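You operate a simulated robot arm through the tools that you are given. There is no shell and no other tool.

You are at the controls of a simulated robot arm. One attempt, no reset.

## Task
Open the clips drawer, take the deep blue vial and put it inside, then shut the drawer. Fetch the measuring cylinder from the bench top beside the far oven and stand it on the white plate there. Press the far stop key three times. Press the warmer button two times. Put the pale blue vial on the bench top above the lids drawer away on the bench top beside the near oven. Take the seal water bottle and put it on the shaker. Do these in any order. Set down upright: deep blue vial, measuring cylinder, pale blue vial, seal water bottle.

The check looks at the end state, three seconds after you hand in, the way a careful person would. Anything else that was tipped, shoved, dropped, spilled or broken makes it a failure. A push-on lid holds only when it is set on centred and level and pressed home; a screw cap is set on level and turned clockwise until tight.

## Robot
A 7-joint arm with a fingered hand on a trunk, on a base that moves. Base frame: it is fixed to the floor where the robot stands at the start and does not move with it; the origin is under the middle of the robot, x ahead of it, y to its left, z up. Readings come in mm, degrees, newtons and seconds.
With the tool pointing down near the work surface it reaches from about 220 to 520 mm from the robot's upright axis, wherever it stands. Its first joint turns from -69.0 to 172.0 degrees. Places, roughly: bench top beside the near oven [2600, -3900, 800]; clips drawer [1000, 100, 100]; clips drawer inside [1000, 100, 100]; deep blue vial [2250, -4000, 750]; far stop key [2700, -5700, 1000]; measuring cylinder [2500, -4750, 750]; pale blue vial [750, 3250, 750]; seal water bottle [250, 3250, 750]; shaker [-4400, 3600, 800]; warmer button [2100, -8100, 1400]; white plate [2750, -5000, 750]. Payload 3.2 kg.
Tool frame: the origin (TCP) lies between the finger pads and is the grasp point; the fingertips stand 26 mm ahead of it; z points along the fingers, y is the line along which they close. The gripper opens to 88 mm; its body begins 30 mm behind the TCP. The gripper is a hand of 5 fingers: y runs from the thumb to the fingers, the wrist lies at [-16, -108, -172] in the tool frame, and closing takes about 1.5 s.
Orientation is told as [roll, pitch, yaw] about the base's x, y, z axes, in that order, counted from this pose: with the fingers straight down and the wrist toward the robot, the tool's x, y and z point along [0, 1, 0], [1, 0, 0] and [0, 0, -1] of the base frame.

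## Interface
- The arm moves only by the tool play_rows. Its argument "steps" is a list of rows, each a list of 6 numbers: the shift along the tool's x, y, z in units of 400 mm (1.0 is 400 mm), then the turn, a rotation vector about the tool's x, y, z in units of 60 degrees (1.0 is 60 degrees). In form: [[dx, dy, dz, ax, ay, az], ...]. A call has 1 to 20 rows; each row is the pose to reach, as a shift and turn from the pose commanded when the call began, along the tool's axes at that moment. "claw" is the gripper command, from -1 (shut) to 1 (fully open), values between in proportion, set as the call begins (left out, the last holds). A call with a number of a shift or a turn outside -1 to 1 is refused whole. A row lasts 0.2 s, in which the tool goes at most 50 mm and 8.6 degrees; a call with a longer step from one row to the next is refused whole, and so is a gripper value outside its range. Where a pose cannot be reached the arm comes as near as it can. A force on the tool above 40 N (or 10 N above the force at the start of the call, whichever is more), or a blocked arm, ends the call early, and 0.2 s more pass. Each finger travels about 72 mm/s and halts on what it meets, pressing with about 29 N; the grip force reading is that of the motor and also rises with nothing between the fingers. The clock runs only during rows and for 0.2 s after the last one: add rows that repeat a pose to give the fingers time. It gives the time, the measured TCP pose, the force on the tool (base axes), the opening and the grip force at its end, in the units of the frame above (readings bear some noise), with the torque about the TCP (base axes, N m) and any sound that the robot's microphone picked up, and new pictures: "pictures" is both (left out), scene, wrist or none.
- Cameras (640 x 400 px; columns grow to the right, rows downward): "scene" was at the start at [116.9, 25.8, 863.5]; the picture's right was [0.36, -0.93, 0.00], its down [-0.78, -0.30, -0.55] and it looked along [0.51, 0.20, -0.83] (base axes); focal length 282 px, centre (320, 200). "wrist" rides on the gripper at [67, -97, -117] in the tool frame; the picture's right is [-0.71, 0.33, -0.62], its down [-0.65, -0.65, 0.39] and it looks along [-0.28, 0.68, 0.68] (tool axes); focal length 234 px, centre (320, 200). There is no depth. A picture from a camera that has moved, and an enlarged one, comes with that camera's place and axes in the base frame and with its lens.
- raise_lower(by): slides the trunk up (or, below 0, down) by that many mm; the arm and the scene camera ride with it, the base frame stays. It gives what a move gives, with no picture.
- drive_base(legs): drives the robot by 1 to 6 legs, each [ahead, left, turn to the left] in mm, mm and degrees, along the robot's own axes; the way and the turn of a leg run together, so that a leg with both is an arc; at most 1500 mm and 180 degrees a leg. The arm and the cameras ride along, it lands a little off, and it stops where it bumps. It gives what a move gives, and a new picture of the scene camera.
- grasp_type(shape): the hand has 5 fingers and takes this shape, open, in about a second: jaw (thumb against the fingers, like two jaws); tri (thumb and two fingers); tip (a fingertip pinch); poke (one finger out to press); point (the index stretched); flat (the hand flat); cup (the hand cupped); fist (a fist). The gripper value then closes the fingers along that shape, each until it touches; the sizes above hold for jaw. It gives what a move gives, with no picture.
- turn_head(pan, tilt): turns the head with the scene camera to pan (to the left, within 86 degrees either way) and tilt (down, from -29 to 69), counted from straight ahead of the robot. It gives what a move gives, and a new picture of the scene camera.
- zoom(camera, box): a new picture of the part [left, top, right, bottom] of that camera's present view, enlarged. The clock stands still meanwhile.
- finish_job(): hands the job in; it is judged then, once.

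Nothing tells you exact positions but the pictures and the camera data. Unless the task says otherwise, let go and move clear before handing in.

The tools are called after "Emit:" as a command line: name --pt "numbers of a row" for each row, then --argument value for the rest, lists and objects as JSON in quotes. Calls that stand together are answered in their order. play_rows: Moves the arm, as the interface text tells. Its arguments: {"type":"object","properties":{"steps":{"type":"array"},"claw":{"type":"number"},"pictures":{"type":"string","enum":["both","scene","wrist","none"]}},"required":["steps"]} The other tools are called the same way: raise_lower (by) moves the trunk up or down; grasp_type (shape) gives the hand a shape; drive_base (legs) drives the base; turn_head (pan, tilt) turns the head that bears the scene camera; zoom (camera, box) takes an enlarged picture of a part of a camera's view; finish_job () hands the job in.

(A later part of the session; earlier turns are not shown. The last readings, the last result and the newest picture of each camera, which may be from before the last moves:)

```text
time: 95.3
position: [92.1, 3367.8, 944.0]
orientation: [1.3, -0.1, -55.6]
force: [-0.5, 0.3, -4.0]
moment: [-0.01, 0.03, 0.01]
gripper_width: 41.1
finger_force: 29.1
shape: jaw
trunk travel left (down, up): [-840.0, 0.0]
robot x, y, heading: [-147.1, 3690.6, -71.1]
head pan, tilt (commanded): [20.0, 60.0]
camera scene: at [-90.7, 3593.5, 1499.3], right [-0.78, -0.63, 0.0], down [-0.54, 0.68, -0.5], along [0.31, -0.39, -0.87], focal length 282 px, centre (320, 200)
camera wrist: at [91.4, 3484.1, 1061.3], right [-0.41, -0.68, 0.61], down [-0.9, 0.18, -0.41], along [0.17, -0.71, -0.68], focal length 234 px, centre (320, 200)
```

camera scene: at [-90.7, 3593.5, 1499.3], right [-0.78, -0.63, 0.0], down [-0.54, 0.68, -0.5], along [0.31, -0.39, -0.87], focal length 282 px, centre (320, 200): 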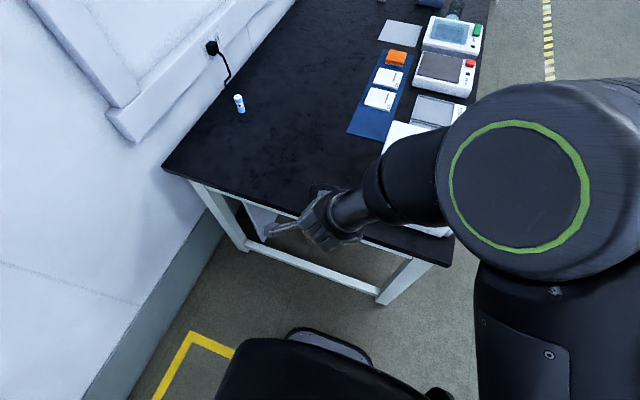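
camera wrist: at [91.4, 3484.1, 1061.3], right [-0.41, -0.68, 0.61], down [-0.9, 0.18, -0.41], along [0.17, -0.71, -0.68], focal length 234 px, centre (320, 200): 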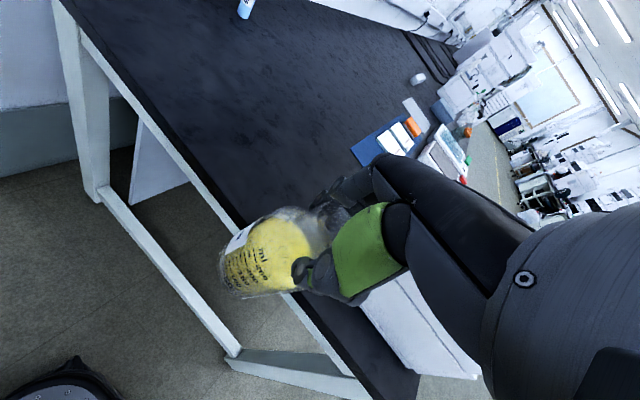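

That worked. Continuing up and in to a safer carrying posture.

Emit:
play_rows --pt "0 -0.01 -0.03 0 0 0" --pt "0 -0.03 -0.07 0 0 0" --pt "0 -0.04 -0.11 0 0 0" --pt "0 -0.05 -0.15 -0.01 -0.02 0" --pt "0 -0.05 -0.17 -0.01 -0.02 0" --pt "0 -0.05 -0.17 -0.01 -0.02 0"

```text
time: 96.7
position: [79.4, 3384.6, 1010.5]
orientation: [0.1, -0.8, -55.8]
force: [0.0, -0.4, -3.8]
moment: [0.05, 0.04, 0.01]
gripper_width: 40.6
finger_force: 28.9
shape: jaw
trunk travel left (down, up): [-840.0, 0.0]
robot x, y, heading: [-145.7, 3690.6, -71.2]
head pan, tilt (commanded): [20.0, 60.0]
camera scene: at [-90.7, 3593.9, 1499.3], right [-0.78, -0.63, 0.0], down [-0.54, 0.68, -0.5], along [0.31, -0.39, -0.87], focal length 282 px, centre (320, 200)
camera wrist: at [79.9, 3502.4, 1126.6], right [-0.4, -0.67, 0.63], down [-0.9, 0.17, -0.4], along [0.16, -0.73, -0.67], focal length 234 px, centre (320, 200)
```

scene: 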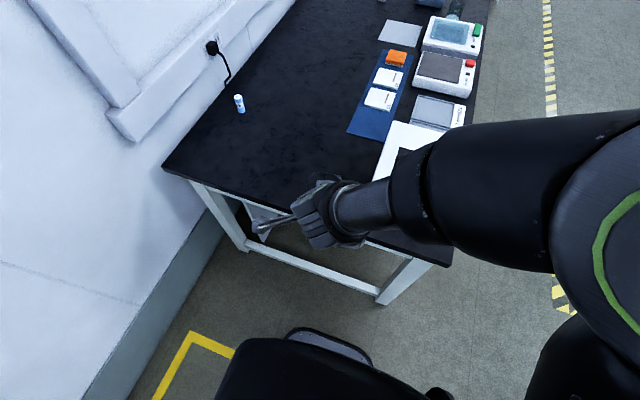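
wrist: 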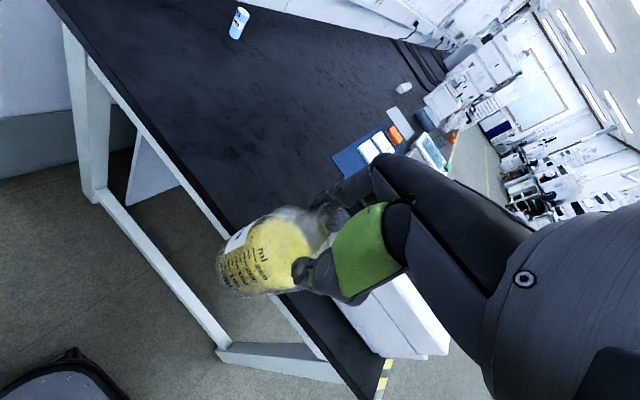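

Bottle is upright and secure in a good carry posture. I'll turn and drive toward the shaker's table by the door, well clear of the trolley.

Emit:
drive_base --legs '[[-100, 0, 0], [0, 0, -101], [1300, 0, 0], [1300, 0, 0]]'

Emit:
turn_head --pan -15 --tilt 20

```text
time: 114.3
position: [-3107.2, 3292.3, 1011.1]
orientation: [0.1, -0.8, -157.8]
force: [-0.6, -0.5, -3.3]
moment: [0.04, -0.03, -0.02]
gripper_width: 40.9
finger_force: 29.2
shape: jaw
trunk travel left (down, up): [-840.0, 0.0]
robot x, y, heading: [-2757.4, 3452.4, -173.3]
head pan, tilt (commanded): [20.0, 60.0]
camera scene: at [-2865.9, 3417.8, 1499.3], right [-0.45, 0.89, 0.0], down [0.77, 0.39, -0.5], along [-0.45, -0.22, -0.87], focal length 282 px, centre (320, 200)
```

scene: 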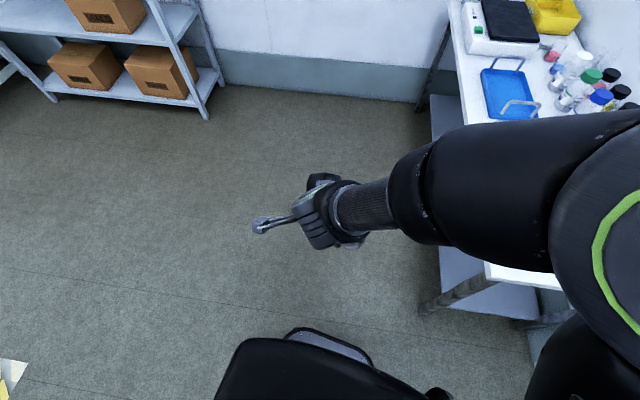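

```text
time: 115.4
position: [-3106.9, 3292.9, 1011.3]
orientation: [0.0, -0.8, -157.8]
force: [0.2, 0.1, -3.6]
moment: [0.0, -0.01, 0.02]
gripper_width: 40.4
finger_force: 29.3
shape: jaw
trunk travel left (down, up): [-840.0, 0.0]
robot x, y, heading: [-2755.2, 3450.5, -173.1]
head pan, tilt (commanded): [-15.0, 20.0]
camera scene: at [-2898.6, 3461.0, 1557.4], right [0.14, 0.99, 0.0], down [0.34, -0.05, -0.94], along [-0.93, 0.13, -0.34], focal length 282 px, centre (320, 200)
```

scene: 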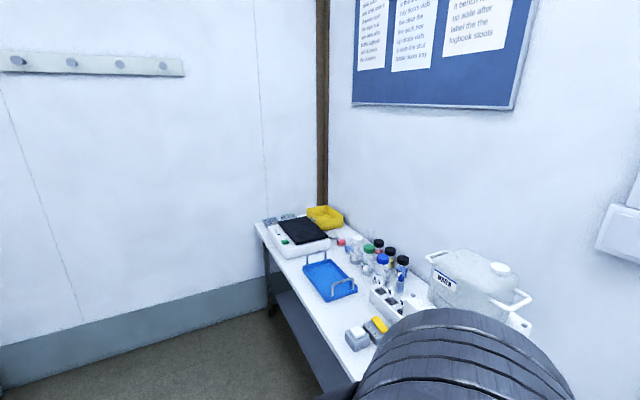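

The shaker (white unit with black platform) is at the corner end of the table. Zooming.

Emit:
zoom --camera "scene" --box '[230, 190, 430, 315]'

```text
3.20 times, centred on (330, 252) of scene
camera zoom: at [-2898.6, 3461.0, 1557.4], right [0.14, 0.99, 0.0], down [0.34, -0.05, -0.94], along [-0.93, 0.13, -0.34], focal length 901 px, centre (288, 32)
```

zoom: 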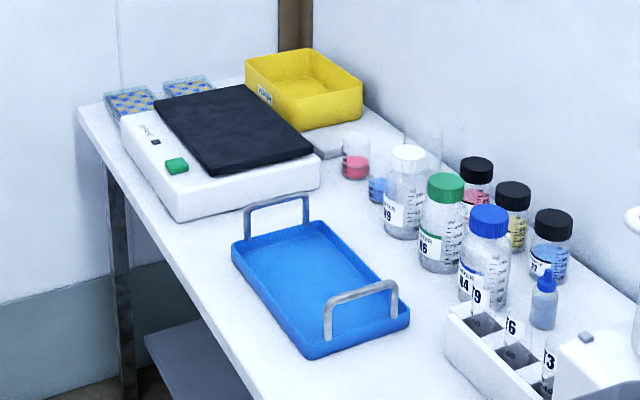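

The platform centre is near [-4415, 3565], about 215 mm in from the table's front edge. I'll drive to a spot in front of it, turn to face it, and look.

Emit:
drive_base --legs '[[1328, 447, 0], [0, 0, -78]]'

Emit:
turn_head --pan 20 --tilt 40

```text
time: 125.7
position: [-4261.6, 3168.0, 1012.3]
orientation: [0.1, -0.8, 123.9]
force: [-0.4, -0.8, -3.3]
moment: [0.01, -0.04, -0.01]
gripper_width: 40.3
finger_force: 29.1
shape: jaw
trunk travel left (down, up): [-840.0, 0.0]
robot x, y, heading: [-4034.4, 2858.0, 108.5]
head pan, tilt (commanded): [-15.0, 20.0]
camera scene: at [-4053.3, 2998.9, 1557.5], right [1.0, 0.06, 0.0], down [0.02, -0.34, -0.94], along [-0.06, 0.94, -0.34], focal length 282 px, centre (320, 200)
```

scene: 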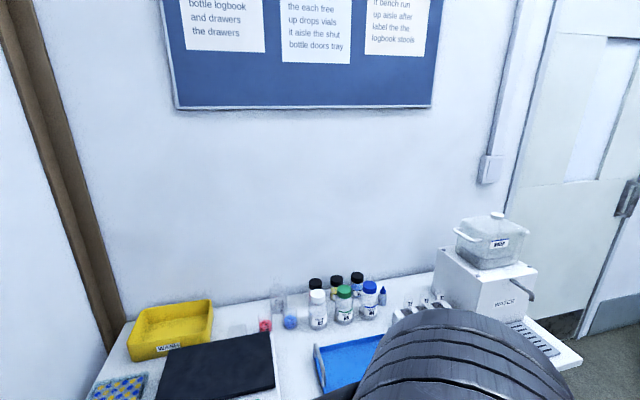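

```text
time: 126.7
position: [-4260.3, 3167.0, 1011.8]
orientation: [0.1, -0.7, 124.0]
force: [-0.1, 0.3, -5.2]
moment: [-0.01, 0.01, -0.01]
gripper_width: 40.2
finger_force: 28.7
shape: jaw
trunk travel left (down, up): [-840.0, 0.0]
robot x, y, heading: [-4032.9, 2857.6, 108.4]
head pan, tilt (commanded): [20.0, 40.0]
camera scene: at [-4100.4, 2972.6, 1526.1], right [0.78, 0.62, 0.0], down [0.4, -0.5, -0.77], along [-0.48, 0.6, -0.64], focal length 282 px, centre (320, 200)
```

scene: 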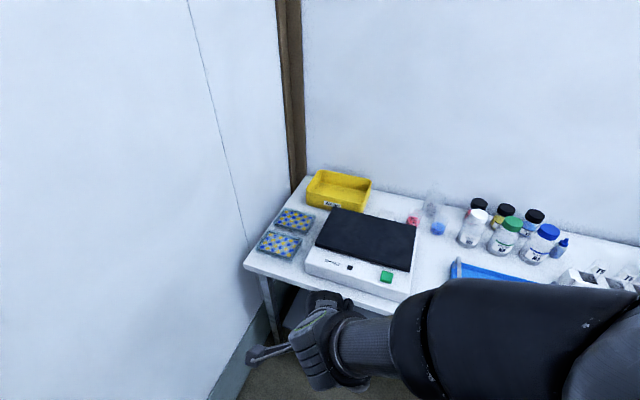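

Platform centre triangulates to [-4376, 3570, 840]. The bottle's bottom is at about z 885, clear of it. Moving in 320 mm.

Emit:
drive_base --legs '[[310, -5, 0]]'

Emit:
turn_head --pan 20 --tilt 60

Emit:
zoom --camera "wrist" --box '[0, 0, 640, 400]'

```text
time: 128.8
position: [-4355.5, 3458.6, 1011.6]
orientation: [0.1, -0.8, 124.1]
force: [0.2, -0.2, -3.5]
moment: [-0.01, -0.04, 0.03]
gripper_width: 40.2
finger_force: 29.5
shape: jaw
trunk travel left (down, up): [-840.0, 0.0]
robot x, y, heading: [-4125.1, 3148.6, 108.9]
head pan, tilt (commanded): [20.0, 40.0]
camera scene: at [-4193.9, 3263.7, 1526.1], right [0.78, 0.63, 0.0], down [0.4, -0.5, -0.77], along [-0.48, 0.6, -0.64], focal length 282 px, centre (320, 200)
```

scene: 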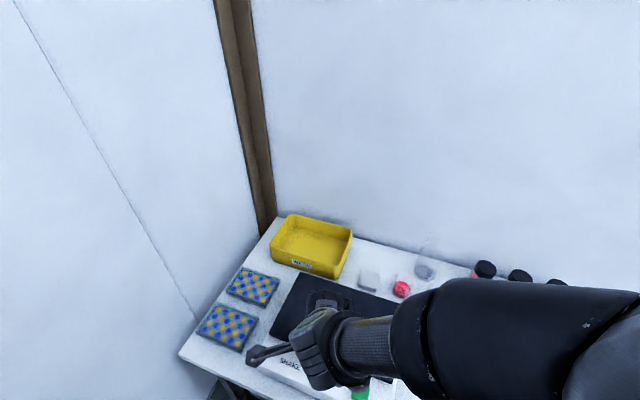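

```text
time: 129.6
position: [-4356.1, 3459.2, 1011.2]
orientation: [0.1, -0.7, 124.2]
force: [0.3, 0.1, -4.0]
moment: [0.02, 0.0, -0.02]
gripper_width: 40.0
finger_force: 28.7
shape: jaw
trunk travel left (down, up): [-840.0, 0.0]
robot x, y, heading: [-4125.0, 3152.0, 108.8]
head pan, tilt (commanded): [20.0, 60.0]
camera scene: at [-4182.6, 3249.8, 1499.4], right [0.78, 0.63, 0.0], down [0.54, -0.68, -0.5], along [-0.31, 0.39, -0.87], focal length 282 px, centre (320, 200)
```

scene: 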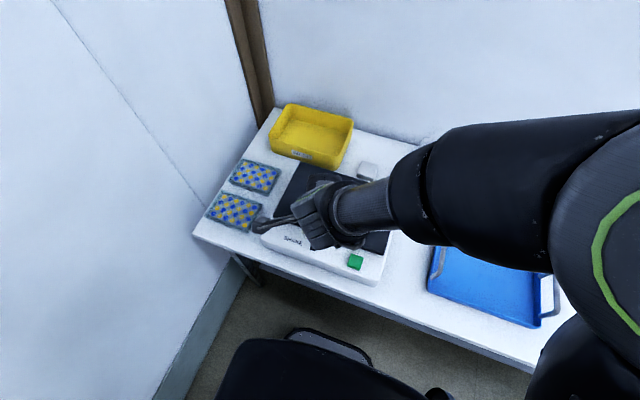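

```text
1.00 times, centred on (320, 200) of wrist (not enlarged: the box is as wide or as high as the picture)
camera zoom: at [-4354.0, 3339.1, 1126.4], right [0.4, 0.67, 0.63], down [0.9, -0.17, -0.4], along [-0.16, 0.73, -0.67], focal length 234 px, centre (320, 200)
```

zoom: 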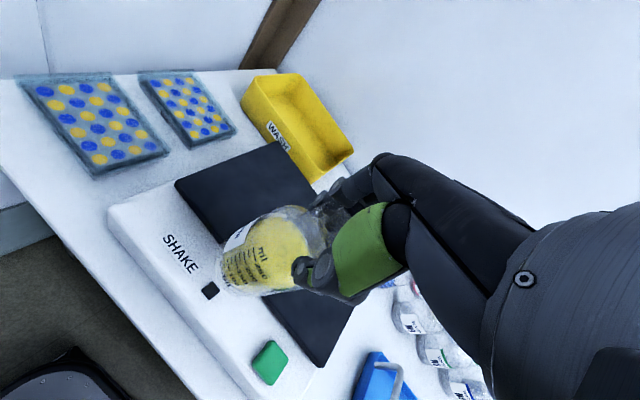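

The wrist view confirms the platform at z≈840. I'll extend gently over the platform.

Emit:
play_rows --pt "-0.015 0.035 0 0 0 0" --pt "-0.03 0.07 0 0 0 0" --pt "-0.05 0.11 0 0 0 0" --pt "-0.07 0.15 0 0 0 0" --pt "-0.085 0.185 0 0 0 0" --pt "-0.093 0.212 0 0 0 0" --pt "-0.093 0.212 0 0 0 0"

```text
time: 131.2
position: [-4371.9, 3548.5, 1012.3]
orientation: [0.2, -0.7, 124.2]
force: [0.2, -0.7, -4.3]
moment: [-0.03, -0.01, 0.01]
gripper_width: 40.2
finger_force: 29.4
shape: jaw
trunk travel left (down, up): [-840.0, 0.0]
robot x, y, heading: [-4125.5, 3151.6, 108.7]
head pan, tilt (commanded): [20.0, 60.0]
camera scene: at [-4182.6, 3249.7, 1499.3], right [0.78, 0.63, 0.0], down [0.54, -0.68, -0.5], along [-0.31, 0.39, -0.87], focal length 282 px, centre (320, 200)
camera wrist: at [-4371.1, 3430.0, 1127.6], right [0.4, 0.67, 0.63], down [0.9, -0.17, -0.4], along [-0.16, 0.73, -0.67], focal length 234 px, centre (320, 200)
```

scene: 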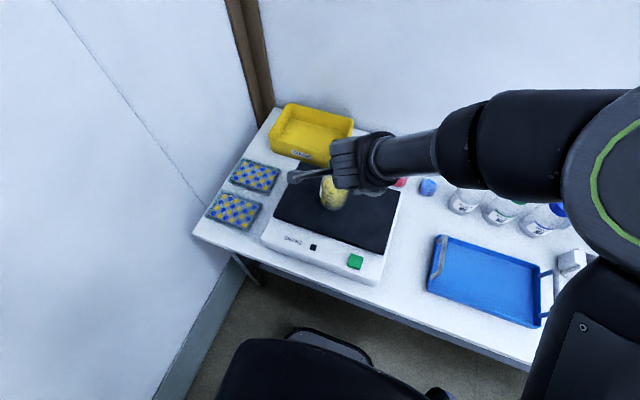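
wrist: 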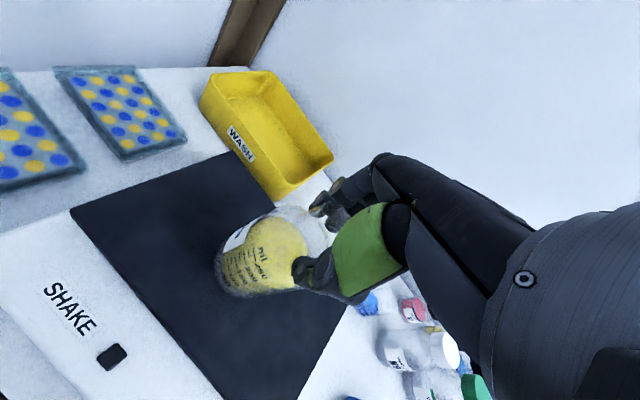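

The bottle is over the platform. Lowering with the trunk first, then fine steps.

Emit:
raise_lower --by -32

Emit:
play_rows --pt "0 0 0.01 0 0 0" --pt "0 0 0.01 0 0 0"

```text
time: 132.0
position: [-4371.9, 3549.0, 981.2]
orientation: [0.2, -0.7, 124.3]
force: [-0.1, 0.9, -4.3]
moment: [0.03, -0.02, 0.04]
gripper_width: 40.5
finger_force: 29.0
shape: jaw
trunk travel left (down, up): [-808.0, 32.0]
robot x, y, heading: [-4123.1, 3148.4, 108.9]
head pan, tilt (commanded): [20.0, 60.0]
```

```text
time: 132.6
position: [-4373.5, 3549.8, 976.4]
orientation: [0.1, -0.7, 124.2]
force: [0.4, -0.4, -3.0]
moment: [-0.02, -0.02, 0.01]
gripper_width: 40.2
finger_force: 28.3
shape: jaw
trunk travel left (down, up): [-808.0, 32.0]
robot x, y, heading: [-4126.0, 3148.6, 108.8]
head pan, tilt (commanded): [20.0, 60.0]
camera scene: at [-4182.5, 3249.8, 1467.3], right [0.78, 0.63, 0.0], down [0.54, -0.68, -0.5], along [-0.31, 0.39, -0.87], focal length 282 px, centre (320, 200)
camera wrist: at [-4371.3, 3429.9, 1091.3], right [0.4, 0.67, 0.63], down [0.9, -0.17, -0.4], along [-0.16, 0.73, -0.67], focal length 234 px, centre (320, 200)
```

scene: 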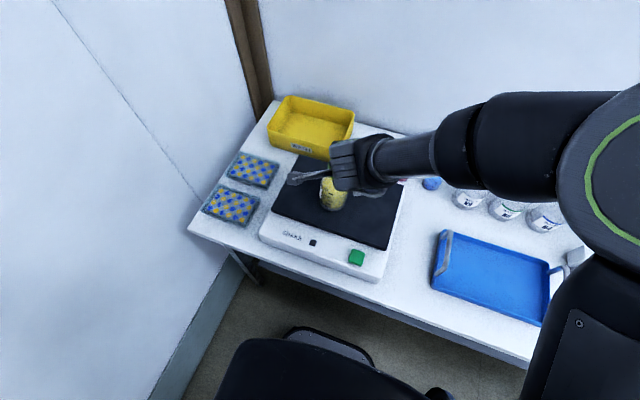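
wrist: 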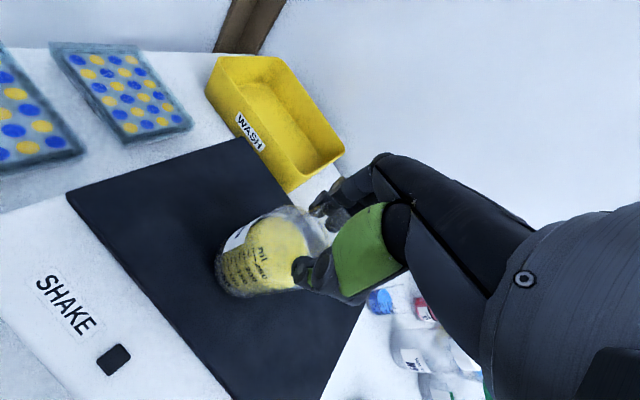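

Emit:
zoom --camera "scene" --box '[280, 130, 400, 230]'

Emit:
zoom --camera "wrist" --box '[180, 160, 420, 340]'

```text
4.00 times, centred on (340, 180) of scene
camera zoom: at [-4182.5, 3249.8, 1467.3], right [0.78, 0.63, 0.0], down [0.54, -0.68, -0.5], along [-0.31, 0.39, -0.87], focal length 1126 px, centre (240, 280)
```

zoom: 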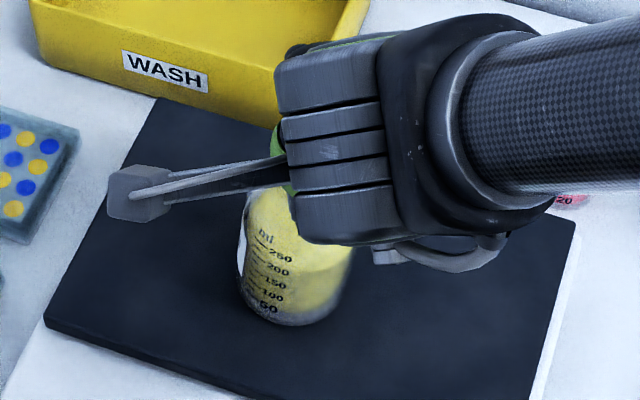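

```text
2.22 times, centred on (300, 250) of wrist
camera zoom: at [-4371.3, 3429.9, 1091.3], right [0.4, 0.67, 0.63], down [0.9, -0.17, -0.4], along [-0.16, 0.73, -0.67], focal length 520 px, centre (364, 89)
```

zoom: 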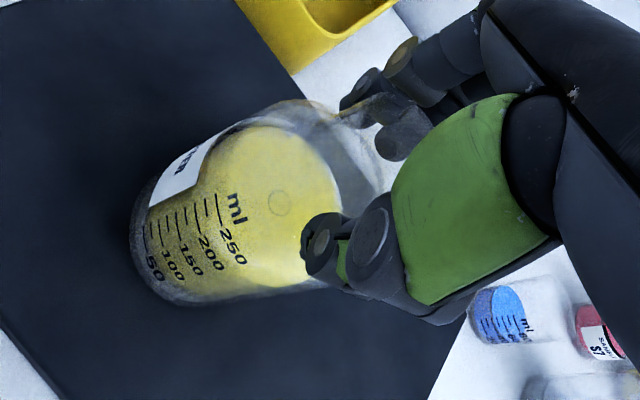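

The bottle looks upright in the hand. Lowering in small steps, watching the force.

Emit:
play_rows --pt "0 0 0.01 0 0 0" --pictures "none"

Emit:
play_rows --pt "0 0 0.01 0 0 0" --pictures "none"

Emit:
play_rows --pt "0 0 0.008 0 0 0" --pictures "wrist"

```text
time: 133.0
position: [-4373.0, 3549.3, 974.3]
orientation: [0.2, -1.0, 124.3]
force: [-0.2, -0.7, 5.3]
moment: [0.1, -0.04, 0.0]
gripper_width: 40.4
finger_force: 29.0
shape: jaw
trunk travel left (down, up): [-808.0, 32.0]
robot x, y, heading: [-4124.8, 3147.4, 108.9]
head pan, tilt (commanded): [20.0, 60.0]
```

```text
time: 133.4
position: [-4372.6, 3548.1, 971.6]
orientation: [0.0, -1.4, 124.2]
force: [-3.6, -2.6, 21.1]
moment: [0.11, -0.1, 0.02]
gripper_width: 42.1
finger_force: 28.7
shape: jaw
trunk travel left (down, up): [-808.0, 32.0]
robot x, y, heading: [-4126.7, 3150.8, 108.6]
head pan, tilt (commanded): [20.0, 60.0]
```

```text
time: 133.8
position: [-4372.8, 3547.8, 972.0]
orientation: [0.2, -1.5, 124.2]
force: [-6.1, -3.1, 39.1]
moment: [-0.03, -0.16, 0.02]
gripper_width: 42.8
finger_force: 28.3
shape: jaw
trunk travel left (down, up): [-808.0, 32.0]
robot x, y, heading: [-4127.4, 3151.9, 108.8]
head pan, tilt (commanded): [20.0, 60.0]
camera wrist: at [-4371.6, 3426.1, 1085.3], right [0.41, 0.66, 0.63], down [0.9, -0.17, -0.41], along [-0.16, 0.73, -0.66], focal length 234 px, centre (320, 200)
```

wrist: 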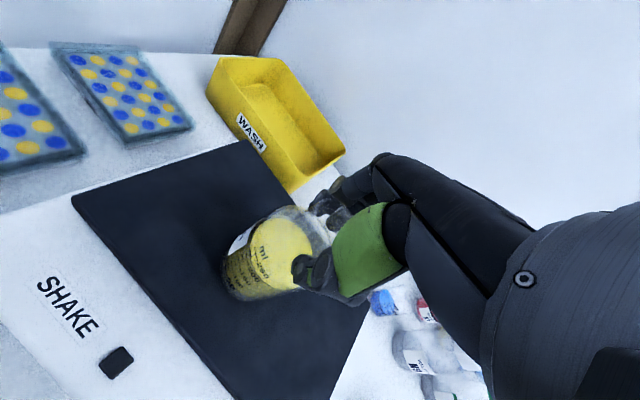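

Seated on the platform. I'll relieve the pressure, open, and lift off straight up.

Emit:
play_rows --pt "0 0 -0.012 0 0 0" --pt "0 0 -0.014 0 0 0" --pictures "none"

Emit:
play_rows --pt "0 0 0 0 0 0" --pt "0 0 0 0 0 0" --pt "0 0 0 0 0 0" --pt "0 0 0 0 0 0" --claw 0.6

Emit:
zoom --camera "wrist" --box '[180, 160, 420, 340]'

```text
time: 134.4
position: [-4373.4, 3547.4, 971.9]
orientation: [-0.1, -1.0, 124.1]
force: [-6.4, -0.9, 22.6]
moment: [0.24, 0.08, 0.08]
gripper_width: 42.7
finger_force: 28.8
shape: jaw
trunk travel left (down, up): [-808.0, 32.0]
robot x, y, heading: [-4126.6, 3147.2, 108.8]
head pan, tilt (commanded): [20.0, 60.0]
```

```text
time: 135.4
position: [-4372.2, 3549.2, 969.2]
orientation: [0.1, -0.7, 124.2]
force: [-0.6, 0.3, -0.4]
moment: [-0.01, 0.01, -0.03]
gripper_width: 70.3
finger_force: 0.0
shape: jaw
trunk travel left (down, up): [-808.0, 32.0]
robot x, y, heading: [-4126.0, 3149.9, 108.7]
head pan, tilt (commanded): [20.0, 60.0]
camera scene: at [-4182.1, 3249.8, 1467.3], right [0.78, 0.63, 0.0], down [0.54, -0.68, -0.5], along [-0.31, 0.39, -0.87], focal length 282 px, centre (320, 200)
camera wrist: at [-4370.9, 3429.8, 1085.5], right [0.4, 0.67, 0.63], down [0.9, -0.17, -0.4], along [-0.16, 0.73, -0.67], focal length 234 px, centre (320, 200)
```

scene: 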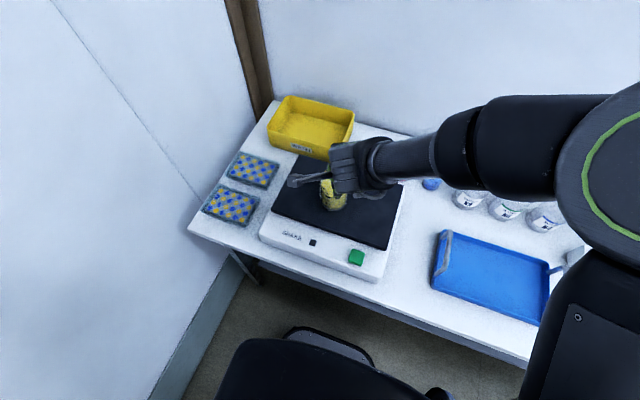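
wrist: 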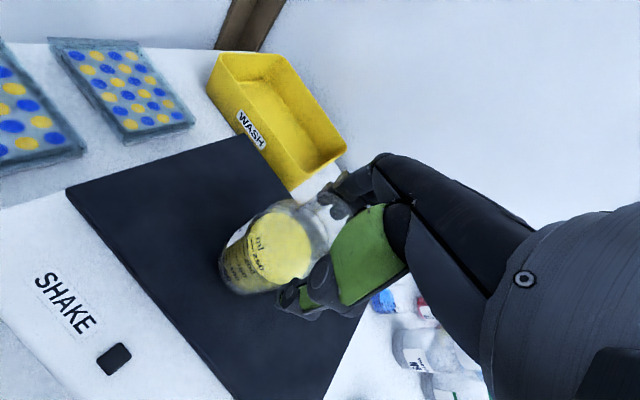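

```text
2.22 times, centred on (300, 250) of wrist
camera zoom: at [-4370.9, 3429.8, 1085.5], right [0.4, 0.67, 0.63], down [0.9, -0.17, -0.4], along [-0.16, 0.73, -0.67], focal length 520 px, centre (364, 89)
```

zoom: 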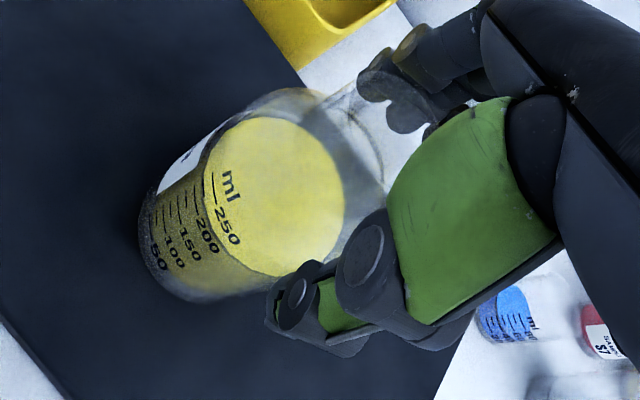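

Released and standing. Raising clear.

Emit:
raise_lower --by 32

Emit:
play_rows --pt "0 0 -0.05 0 0 0" --pt "0 0 -0.1 0 0 0" --pt "0 0 -0.14 0 0 0" --pt "0 0 -0.14 0 0 0"

Emit:
zoom --camera "wrist" --box '[140, 160, 420, 380]'

```text
time: 136.2
position: [-4372.7, 3549.4, 1003.1]
orientation: [0.1, -0.8, 124.2]
force: [0.4, -0.5, -0.7]
moment: [0.0, 0.03, -0.01]
gripper_width: 70.3
finger_force: 0.1
shape: jaw
trunk travel left (down, up): [-840.0, 0.0]
robot x, y, heading: [-4123.5, 3145.7, 108.9]
head pan, tilt (commanded): [20.0, 60.0]
```

```text
time: 137.2
position: [-4372.1, 3549.7, 1058.7]
orientation: [0.1, -0.8, 124.2]
force: [-0.2, 0.7, -0.1]
moment: [-0.02, -0.02, 0.02]
gripper_width: 70.1
finger_force: 0.0
shape: jaw
trunk travel left (down, up): [-840.0, 0.0]
robot x, y, heading: [-4128.2, 3150.4, 108.5]
head pan, tilt (commanded): [20.0, 60.0]
camera scene: at [-4182.5, 3249.4, 1499.4], right [0.78, 0.63, 0.0], down [0.54, -0.68, -0.5], along [-0.31, 0.39, -0.87], focal length 282 px, centre (320, 200)
camera wrist: at [-4370.5, 3429.0, 1174.1], right [0.4, 0.67, 0.63], down [0.9, -0.17, -0.4], along [-0.16, 0.73, -0.67], focal length 234 px, centre (320, 200)
```

scene: 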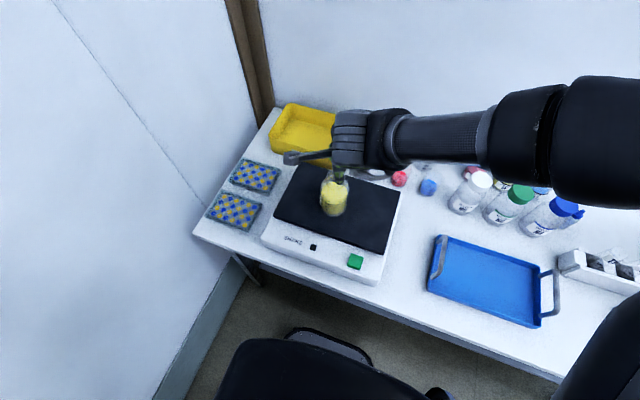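
wrist: 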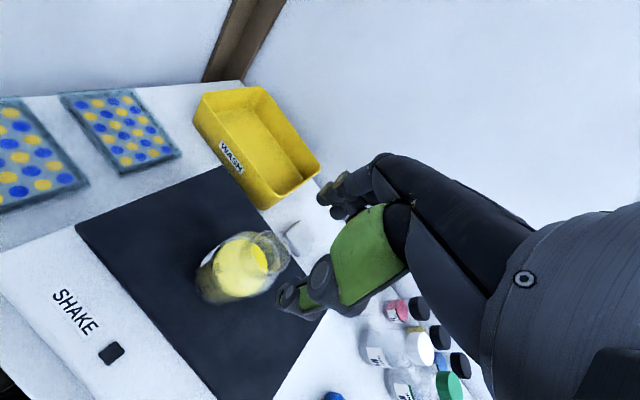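

```text
1.82 times, centred on (280, 270) of wrist
camera zoom: at [-4370.5, 3429.0, 1174.1], right [0.4, 0.67, 0.63], down [0.9, -0.17, -0.4], along [-0.16, 0.73, -0.67], focal length 426 px, centre (393, 73)
```

zoom: 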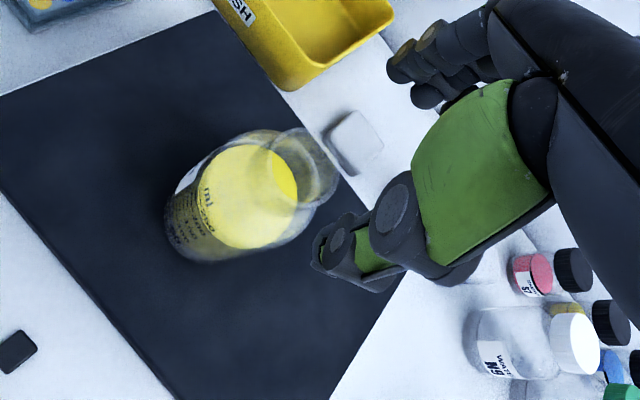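

The seal water bottle is standing on the shaker. Next I retract and drive back for the pale blue vial.

Emit:
play_rows --pt "0 -0.1 0 0 0 0" --pt "0.05 -0.2 0 0 0 0" --pt "0.08 -0.24 0 0 0 0" --pictures "none"

Emit:
drive_base --legs '[[-360, 0, 0], [0, 0, -95], [1250, 0, 0], [1250, 0, 0], [1220, 0, 0], [0, 0, -85]]'

Emit:
turn_head --pan 35 --tilt 40

```text
time: 138.0
position: [-4345.6, 3449.4, 1056.6]
orientation: [0.0, -0.9, 124.2]
force: [-0.7, 0.0, -0.3]
moment: [0.0, -0.01, 0.01]
gripper_width: 70.0
finger_force: 0.0
shape: jaw
trunk travel left (down, up): [-840.0, 0.0]
robot x, y, heading: [-4125.9, 3148.2, 108.7]
head pan, tilt (commanded): [20.0, 60.0]
```

```text
time: 165.6
position: [-166.9, 3415.5, 1056.4]
orientation: [0.2, -0.9, -56.5]
force: [-0.6, 0.3, 0.7]
moment: [-0.01, 0.04, 0.01]
gripper_width: 70.3
finger_force: 0.0
shape: jaw
trunk travel left (down, up): [-840.0, 0.0]
robot x, y, heading: [-382.8, 3721.0, -71.8]
head pan, tilt (commanded): [20.0, 60.0]
camera scene: at [-324.5, 3619.5, 1499.4], right [-0.79, -0.62, 0.0], down [-0.53, 0.68, -0.5], along [0.31, -0.39, -0.87], focal length 282 px, centre (320, 200)
```

scene: 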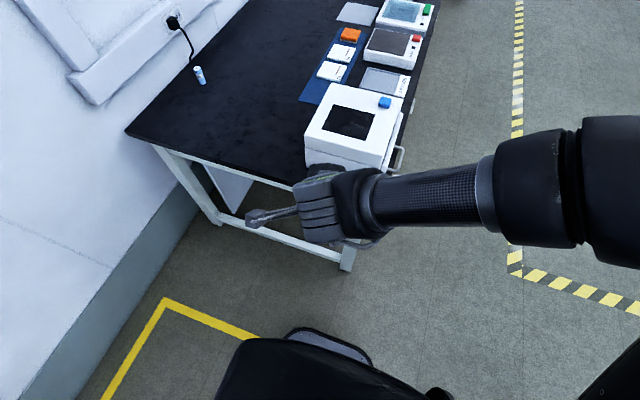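

```text
time: 166.4
position: [-165.3, 3415.3, 1058.1]
orientation: [0.1, -0.8, -56.5]
force: [-0.3, 0.5, 0.2]
moment: [-0.01, 0.07, 0.0]
gripper_width: 70.3
finger_force: 0.1
shape: jaw
trunk travel left (down, up): [-840.0, 0.0]
robot x, y, heading: [-378.4, 3716.8, -72.3]
head pan, tilt (commanded): [35.0, 40.0]
camera scene: at [-297.8, 3620.8, 1526.1], right [-0.6, -0.8, 0.0], down [-0.51, 0.39, -0.77], along [0.61, -0.46, -0.64], focal length 282 px, centre (320, 200)
```

scene: 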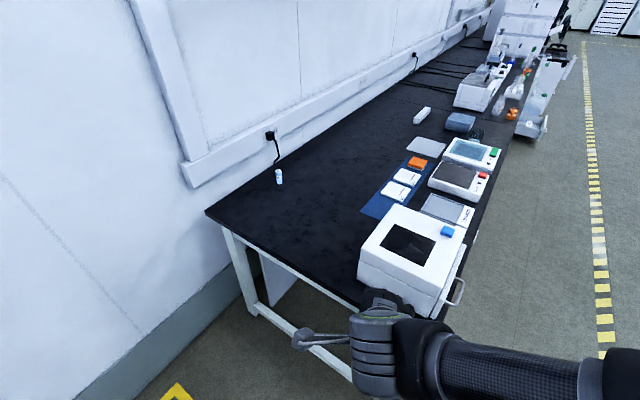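

The vial is ~327 mm from the bench's left edge; the crossbar limits how close my base can get. I'll sidestep left toward the wall side, then approach the bench end.

Emit:
drive_base --legs '[[0, 700, 1], [300, 0, 0]]'

Emit:
turn_head --pan 0 --tilt 69

```text
time: 171.9
position: [603.0, 3356.9, 1058.3]
orientation: [0.2, -0.8, -55.4]
force: [-0.2, 0.7, 0.2]
moment: [0.01, -0.01, -0.05]
gripper_width: 70.3
finger_force: 0.1
shape: jaw
trunk travel left (down, up): [-840.0, 0.0]
robot x, y, heading: [382.6, 3653.9, -70.9]
head pan, tilt (commanded): [35.0, 40.0]
camera scene: at [467.2, 3559.4, 1526.2], right [-0.59, -0.81, 0.0], down [-0.52, 0.38, -0.77], along [0.62, -0.45, -0.64], focal length 282 px, centre (320, 200)
```

scene: 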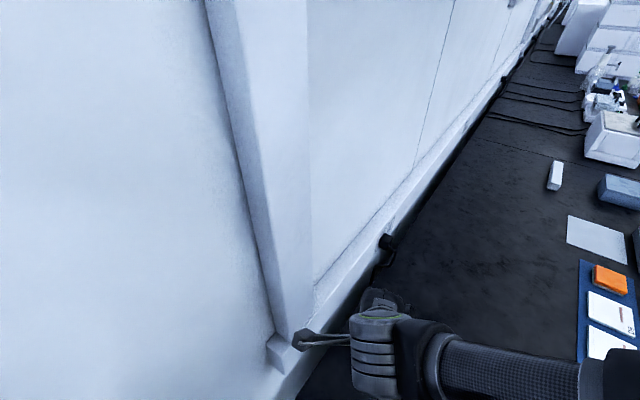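

```text
time: 172.9
position: [602.5, 3355.2, 1057.6]
orientation: [0.1, -0.8, -55.5]
force: [-0.2, 0.8, -0.3]
moment: [-0.01, -0.02, 0.01]
gripper_width: 70.2
finger_force: 0.2
shape: jaw
trunk travel left (down, up): [-840.0, 0.0]
robot x, y, heading: [384.0, 3658.3, -70.9]
head pan, tilt (commanded): [0.0, 68.8]
camera scene: at [416.9, 3556.1, 1490.0], right [-0.94, -0.33, 0.0], down [-0.31, 0.88, -0.36], along [0.12, -0.34, -0.93], focal length 282 px, centre (320, 200)
```

scene: 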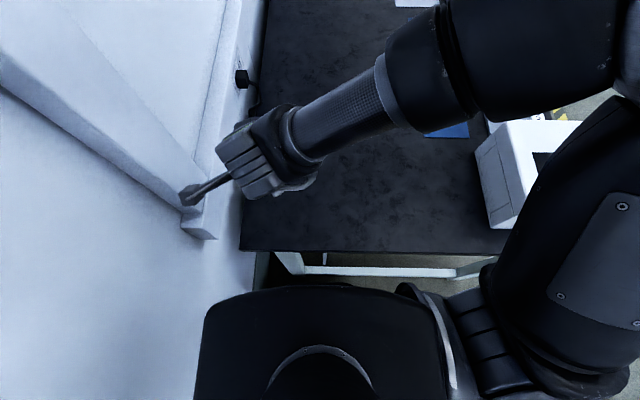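

Emit:
turn_head --pan 20 --tilt 55

Emit:
zoom --camera "wrist" --box '[0, 0, 640, 400]'

```text
time: 173.8
position: [602.1, 3356.7, 1057.3]
orientation: [0.1, -0.8, -55.4]
force: [0.5, 0.3, 0.4]
moment: [-0.03, -0.02, 0.01]
gripper_width: 70.1
finger_force: 0.0
shape: jaw
trunk travel left (down, up): [-840.0, 0.0]
robot x, y, heading: [378.4, 3654.0, -71.1]
head pan, tilt (commanded): [20.0, 55.0]
camera scene: at [443.8, 3552.8, 1505.4], right [-0.78, -0.63, 0.0], down [-0.52, 0.64, -0.57], along [0.36, -0.45, -0.82], focal length 282 px, centre (320, 200)
```

scene: 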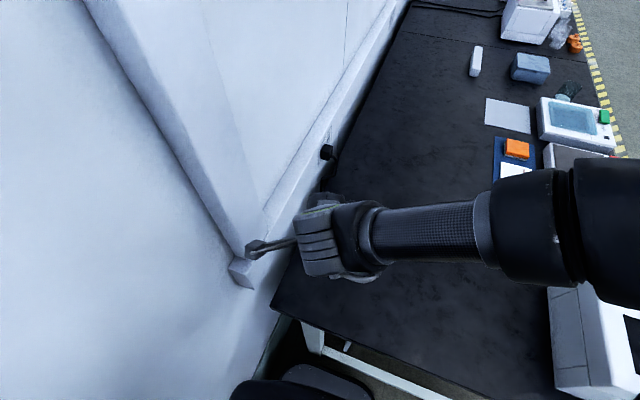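

```text
1.00 times, centred on (320, 200) of wrist (not enlarged: the box is as wide or as high as the picture)
camera zoom: at [601.7, 3474.6, 1172.3], right [-0.4, -0.67, 0.63], down [-0.9, 0.17, -0.4], along [0.16, -0.72, -0.67], focal length 234 px, centre (320, 200)
```

zoom: 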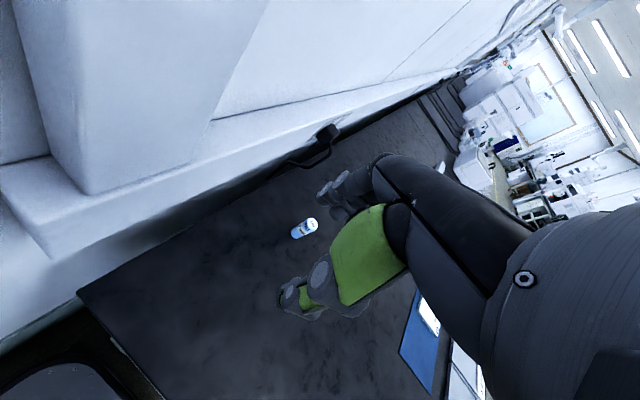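

Emit:
zoom --camera "wrist" --box '[250, 180, 350, 260]'

```text
5.00 times, centred on (300, 220) of wrist
camera zoom: at [601.7, 3474.6, 1172.3], right [-0.4, -0.67, 0.63], down [-0.9, 0.17, -0.4], along [0.16, -0.72, -0.67], focal length 1171 px, centre (420, 100)
```

zoom: 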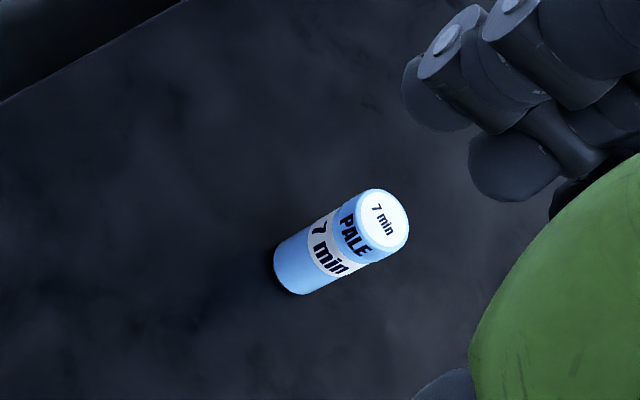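

It reads "PALE 7 min": about 23 × 63 mm at [641, 3145]. I'll edge the base 40 mm closer.

Emit:
drive_base --legs '[[40, 0, 0]]'

Emit:
turn_head --pan 0 --tilt 69

Emit:
zoom --camera "scene" --box '[180, 220, 480, 400]'

```text
time: 174.7
position: [613.1, 3327.2, 1056.3]
orientation: [0.2, -0.6, -55.5]
force: [0.5, -1.1, -1.3]
moment: [0.06, -0.01, 0.02]
gripper_width: 70.3
finger_force: 0.1
shape: jaw
trunk travel left (down, up): [-840.0, 0.0]
robot x, y, heading: [390.5, 3627.8, -71.1]
head pan, tilt (commanded): [20.0, 55.0]
stopped in leg 1: the robot was blocked; the commanded pose is now the measured one
camera scene: at [454.5, 3522.8, 1505.0], right [-0.78, -0.63, 0.0], down [-0.52, 0.64, -0.57], along [0.36, -0.44, -0.82], focal length 282 px, centre (320, 200)
```

scene: 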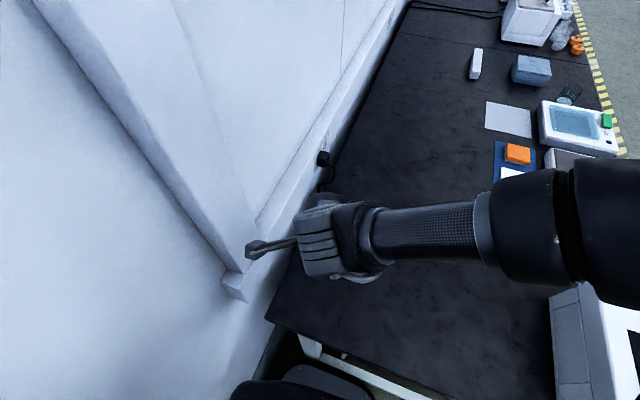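

```text
time: 175.6
position: [611.4, 3330.3, 1058.1]
orientation: [0.0, -0.9, -55.5]
force: [-0.2, 0.0, 0.6]
moment: [-0.02, -0.02, 0.02]
gripper_width: 70.3
finger_force: 0.0
shape: jaw
trunk travel left (down, up): [-840.0, 0.0]
robot x, y, heading: [389.0, 3633.6, -71.4]
head pan, tilt (commanded): [0.0, 68.8]
camera scene: at [425.8, 3531.0, 1490.1], right [-0.95, -0.33, 0.0], down [-0.3, 0.88, -0.36], along [0.12, -0.34, -0.93], focal length 282 px, centre (320, 200)
```

scene: 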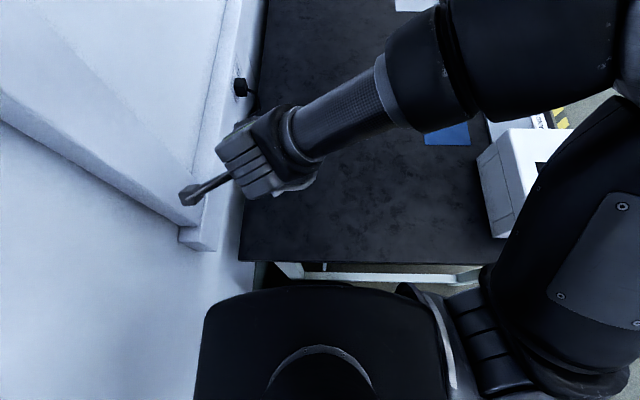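

```text
2.13 times, centred on (330, 310) of scene
camera zoom: at [425.8, 3531.0, 1490.1], right [-0.95, -0.33, 0.0], down [-0.3, 0.88, -0.36], along [0.12, -0.34, -0.93], focal length 600 px, centre (299, -35)
```

zoom: 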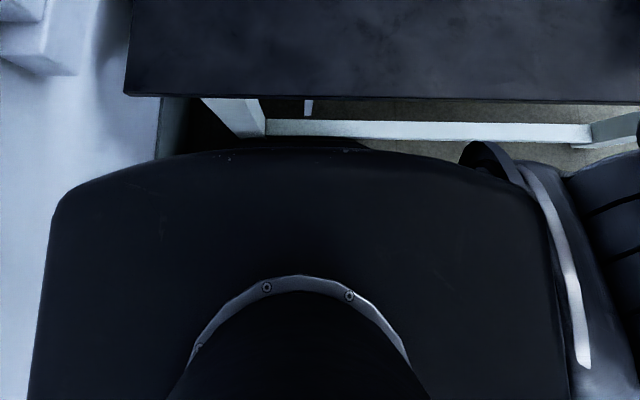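

The base is against the bench's crossbar; the vial is ~547 mm from my axis. I'll test the reach by extending over the vial at height.

Emit:
play_rows --pt "-0.04 0.08 0 0 0 0" --pt "-0.08 0.17 0 0 0 0" --pt "-0.12 0.25 0 0 0 0" --pt "-0.16 0.33 0 0 0 0" --pt "-0.19 0.39 0 0 0 0" --pt "-0.202 0.422 0 0 0 0" --pt "-0.202 0.422 0 0 0 0"

```text
time: 177.2
position: [640.9, 3145.3, 1060.3]
orientation: [0.1, -0.9, -55.5]
force: [-0.7, 0.0, -0.5]
moment: [0.02, 0.0, 0.02]
gripper_width: 70.1
finger_force: 0.0
shape: jaw
trunk travel left (down, up): [-840.0, 0.0]
robot x, y, heading: [389.7, 3630.2, -70.9]
head pan, tilt (commanded): [0.0, 68.8]
camera scene: at [425.8, 3530.5, 1490.0], right [-0.95, -0.33, 0.0], down [-0.3, 0.88, -0.36], along [0.12, -0.34, -0.93], focal length 282 px, centre (320, 200)
camera wrist: at [639.6, 3264.0, 1174.2], right [-0.4, -0.67, 0.63], down [-0.9, 0.17, -0.4], along [0.16, -0.73, -0.67], focal length 234 px, centre (320, 200)
```

scene: 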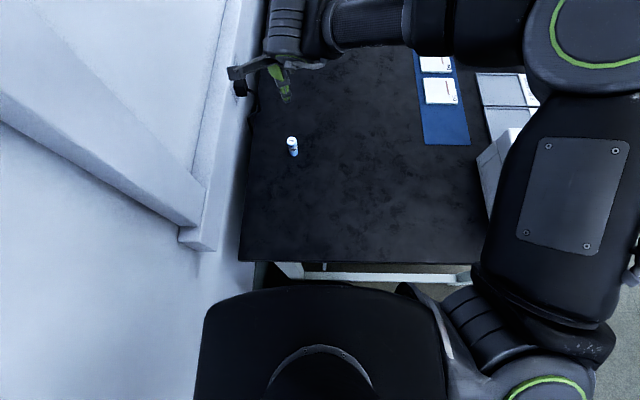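
wrist: 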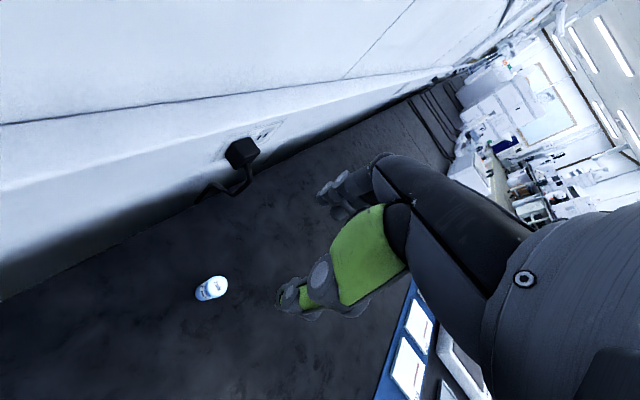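

Reach is fine: the vial is directly under the hand within a few mm. I'll turn the wrist slightly away from the wall plug, then lower with the trunk.

Emit:
play_rows --pt "0 0 0 0 0 0.08" --pt "0 0 0 0 0 0.158" --pt "0 0 0 0 0 0.158" --claw 0.36 --pictures "none"

Emit:
raise_lower --by -170

Emit:
play_rows --pt "0 0 0 0 0 0"

Emit:
zoom --camera "wrist" --box '[200, 180, 360, 300]'

```text
time: 178.0
position: [640.6, 3144.8, 1060.1]
orientation: [0.2, -0.8, -65.0]
force: [0.3, -0.8, -0.6]
moment: [0.02, 0.01, 0.03]
gripper_width: 60.2
finger_force: 0.0
shape: jaw
trunk travel left (down, up): [-840.0, 0.0]
robot x, y, heading: [391.6, 3630.6, -71.0]
head pan, tilt (commanded): [0.0, 68.8]
```

```text
time: 179.9
position: [640.4, 3146.7, 889.5]
orientation: [0.1, -0.7, -65.0]
force: [1.4, 0.1, 0.3]
moment: [0.0, -0.01, 0.02]
gripper_width: 60.3
finger_force: 0.0
shape: jaw
trunk travel left (down, up): [-670.0, 170.0]
robot x, y, heading: [392.5, 3632.1, -71.2]
head pan, tilt (commanded): [0.0, 68.8]
```

```text
time: 180.3
position: [641.0, 3144.7, 889.0]
orientation: [0.2, -0.8, -65.0]
force: [-0.1, -0.3, -0.2]
moment: [0.04, 0.01, 0.0]
gripper_width: 60.0
finger_force: 0.1
shape: jaw
trunk travel left (down, up): [-670.0, 170.0]
robot x, y, heading: [395.6, 3630.1, -70.7]
head pan, tilt (commanded): [0.0, 68.8]
camera scene: at [425.8, 3530.3, 1320.0], right [-0.95, -0.33, 0.0], down [-0.3, 0.88, -0.36], along [0.12, -0.34, -0.93], focal length 282 px, centre (320, 200)
camera wrist: at [659.2, 3262.5, 1004.7], right [-0.51, -0.59, 0.63], down [-0.86, 0.31, -0.4], along [0.04, -0.74, -0.67], focal length 234 px, centre (320, 200)
```

scene: 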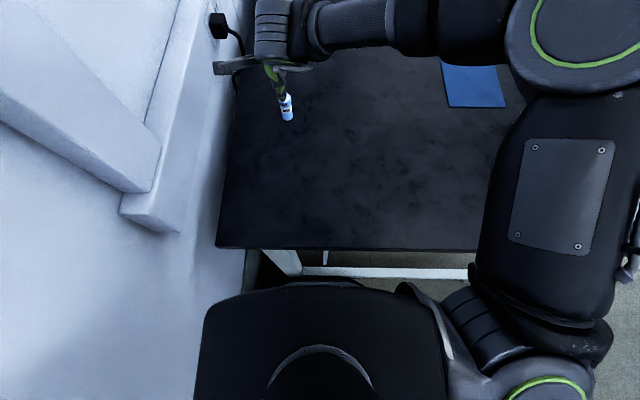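
wrist: 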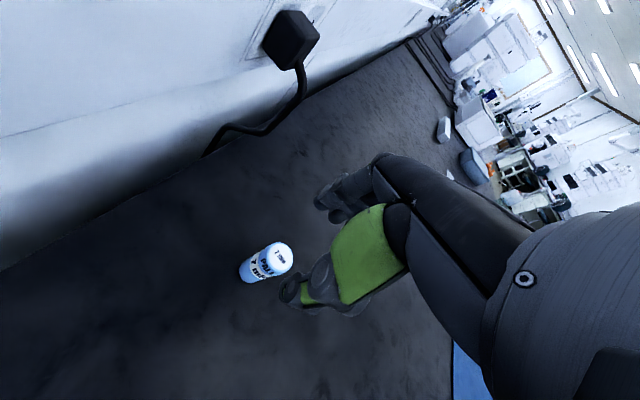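

```text
3.33 times, centred on (280, 240) of wrist
camera zoom: at [659.2, 3262.5, 1004.7], right [-0.51, -0.59, 0.63], down [-0.86, 0.31, -0.4], along [0.04, -0.74, -0.67], focal length 781 px, centre (453, 67)
```

zoom: 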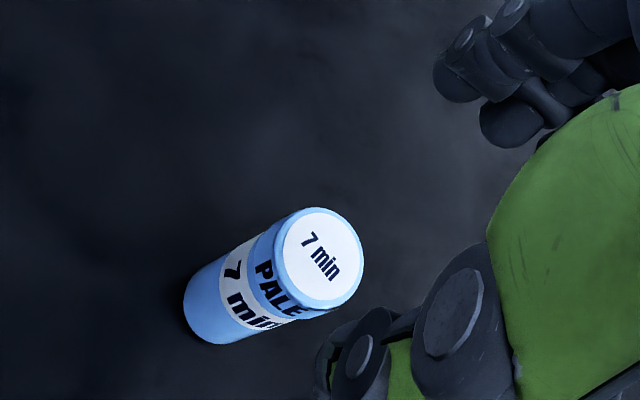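

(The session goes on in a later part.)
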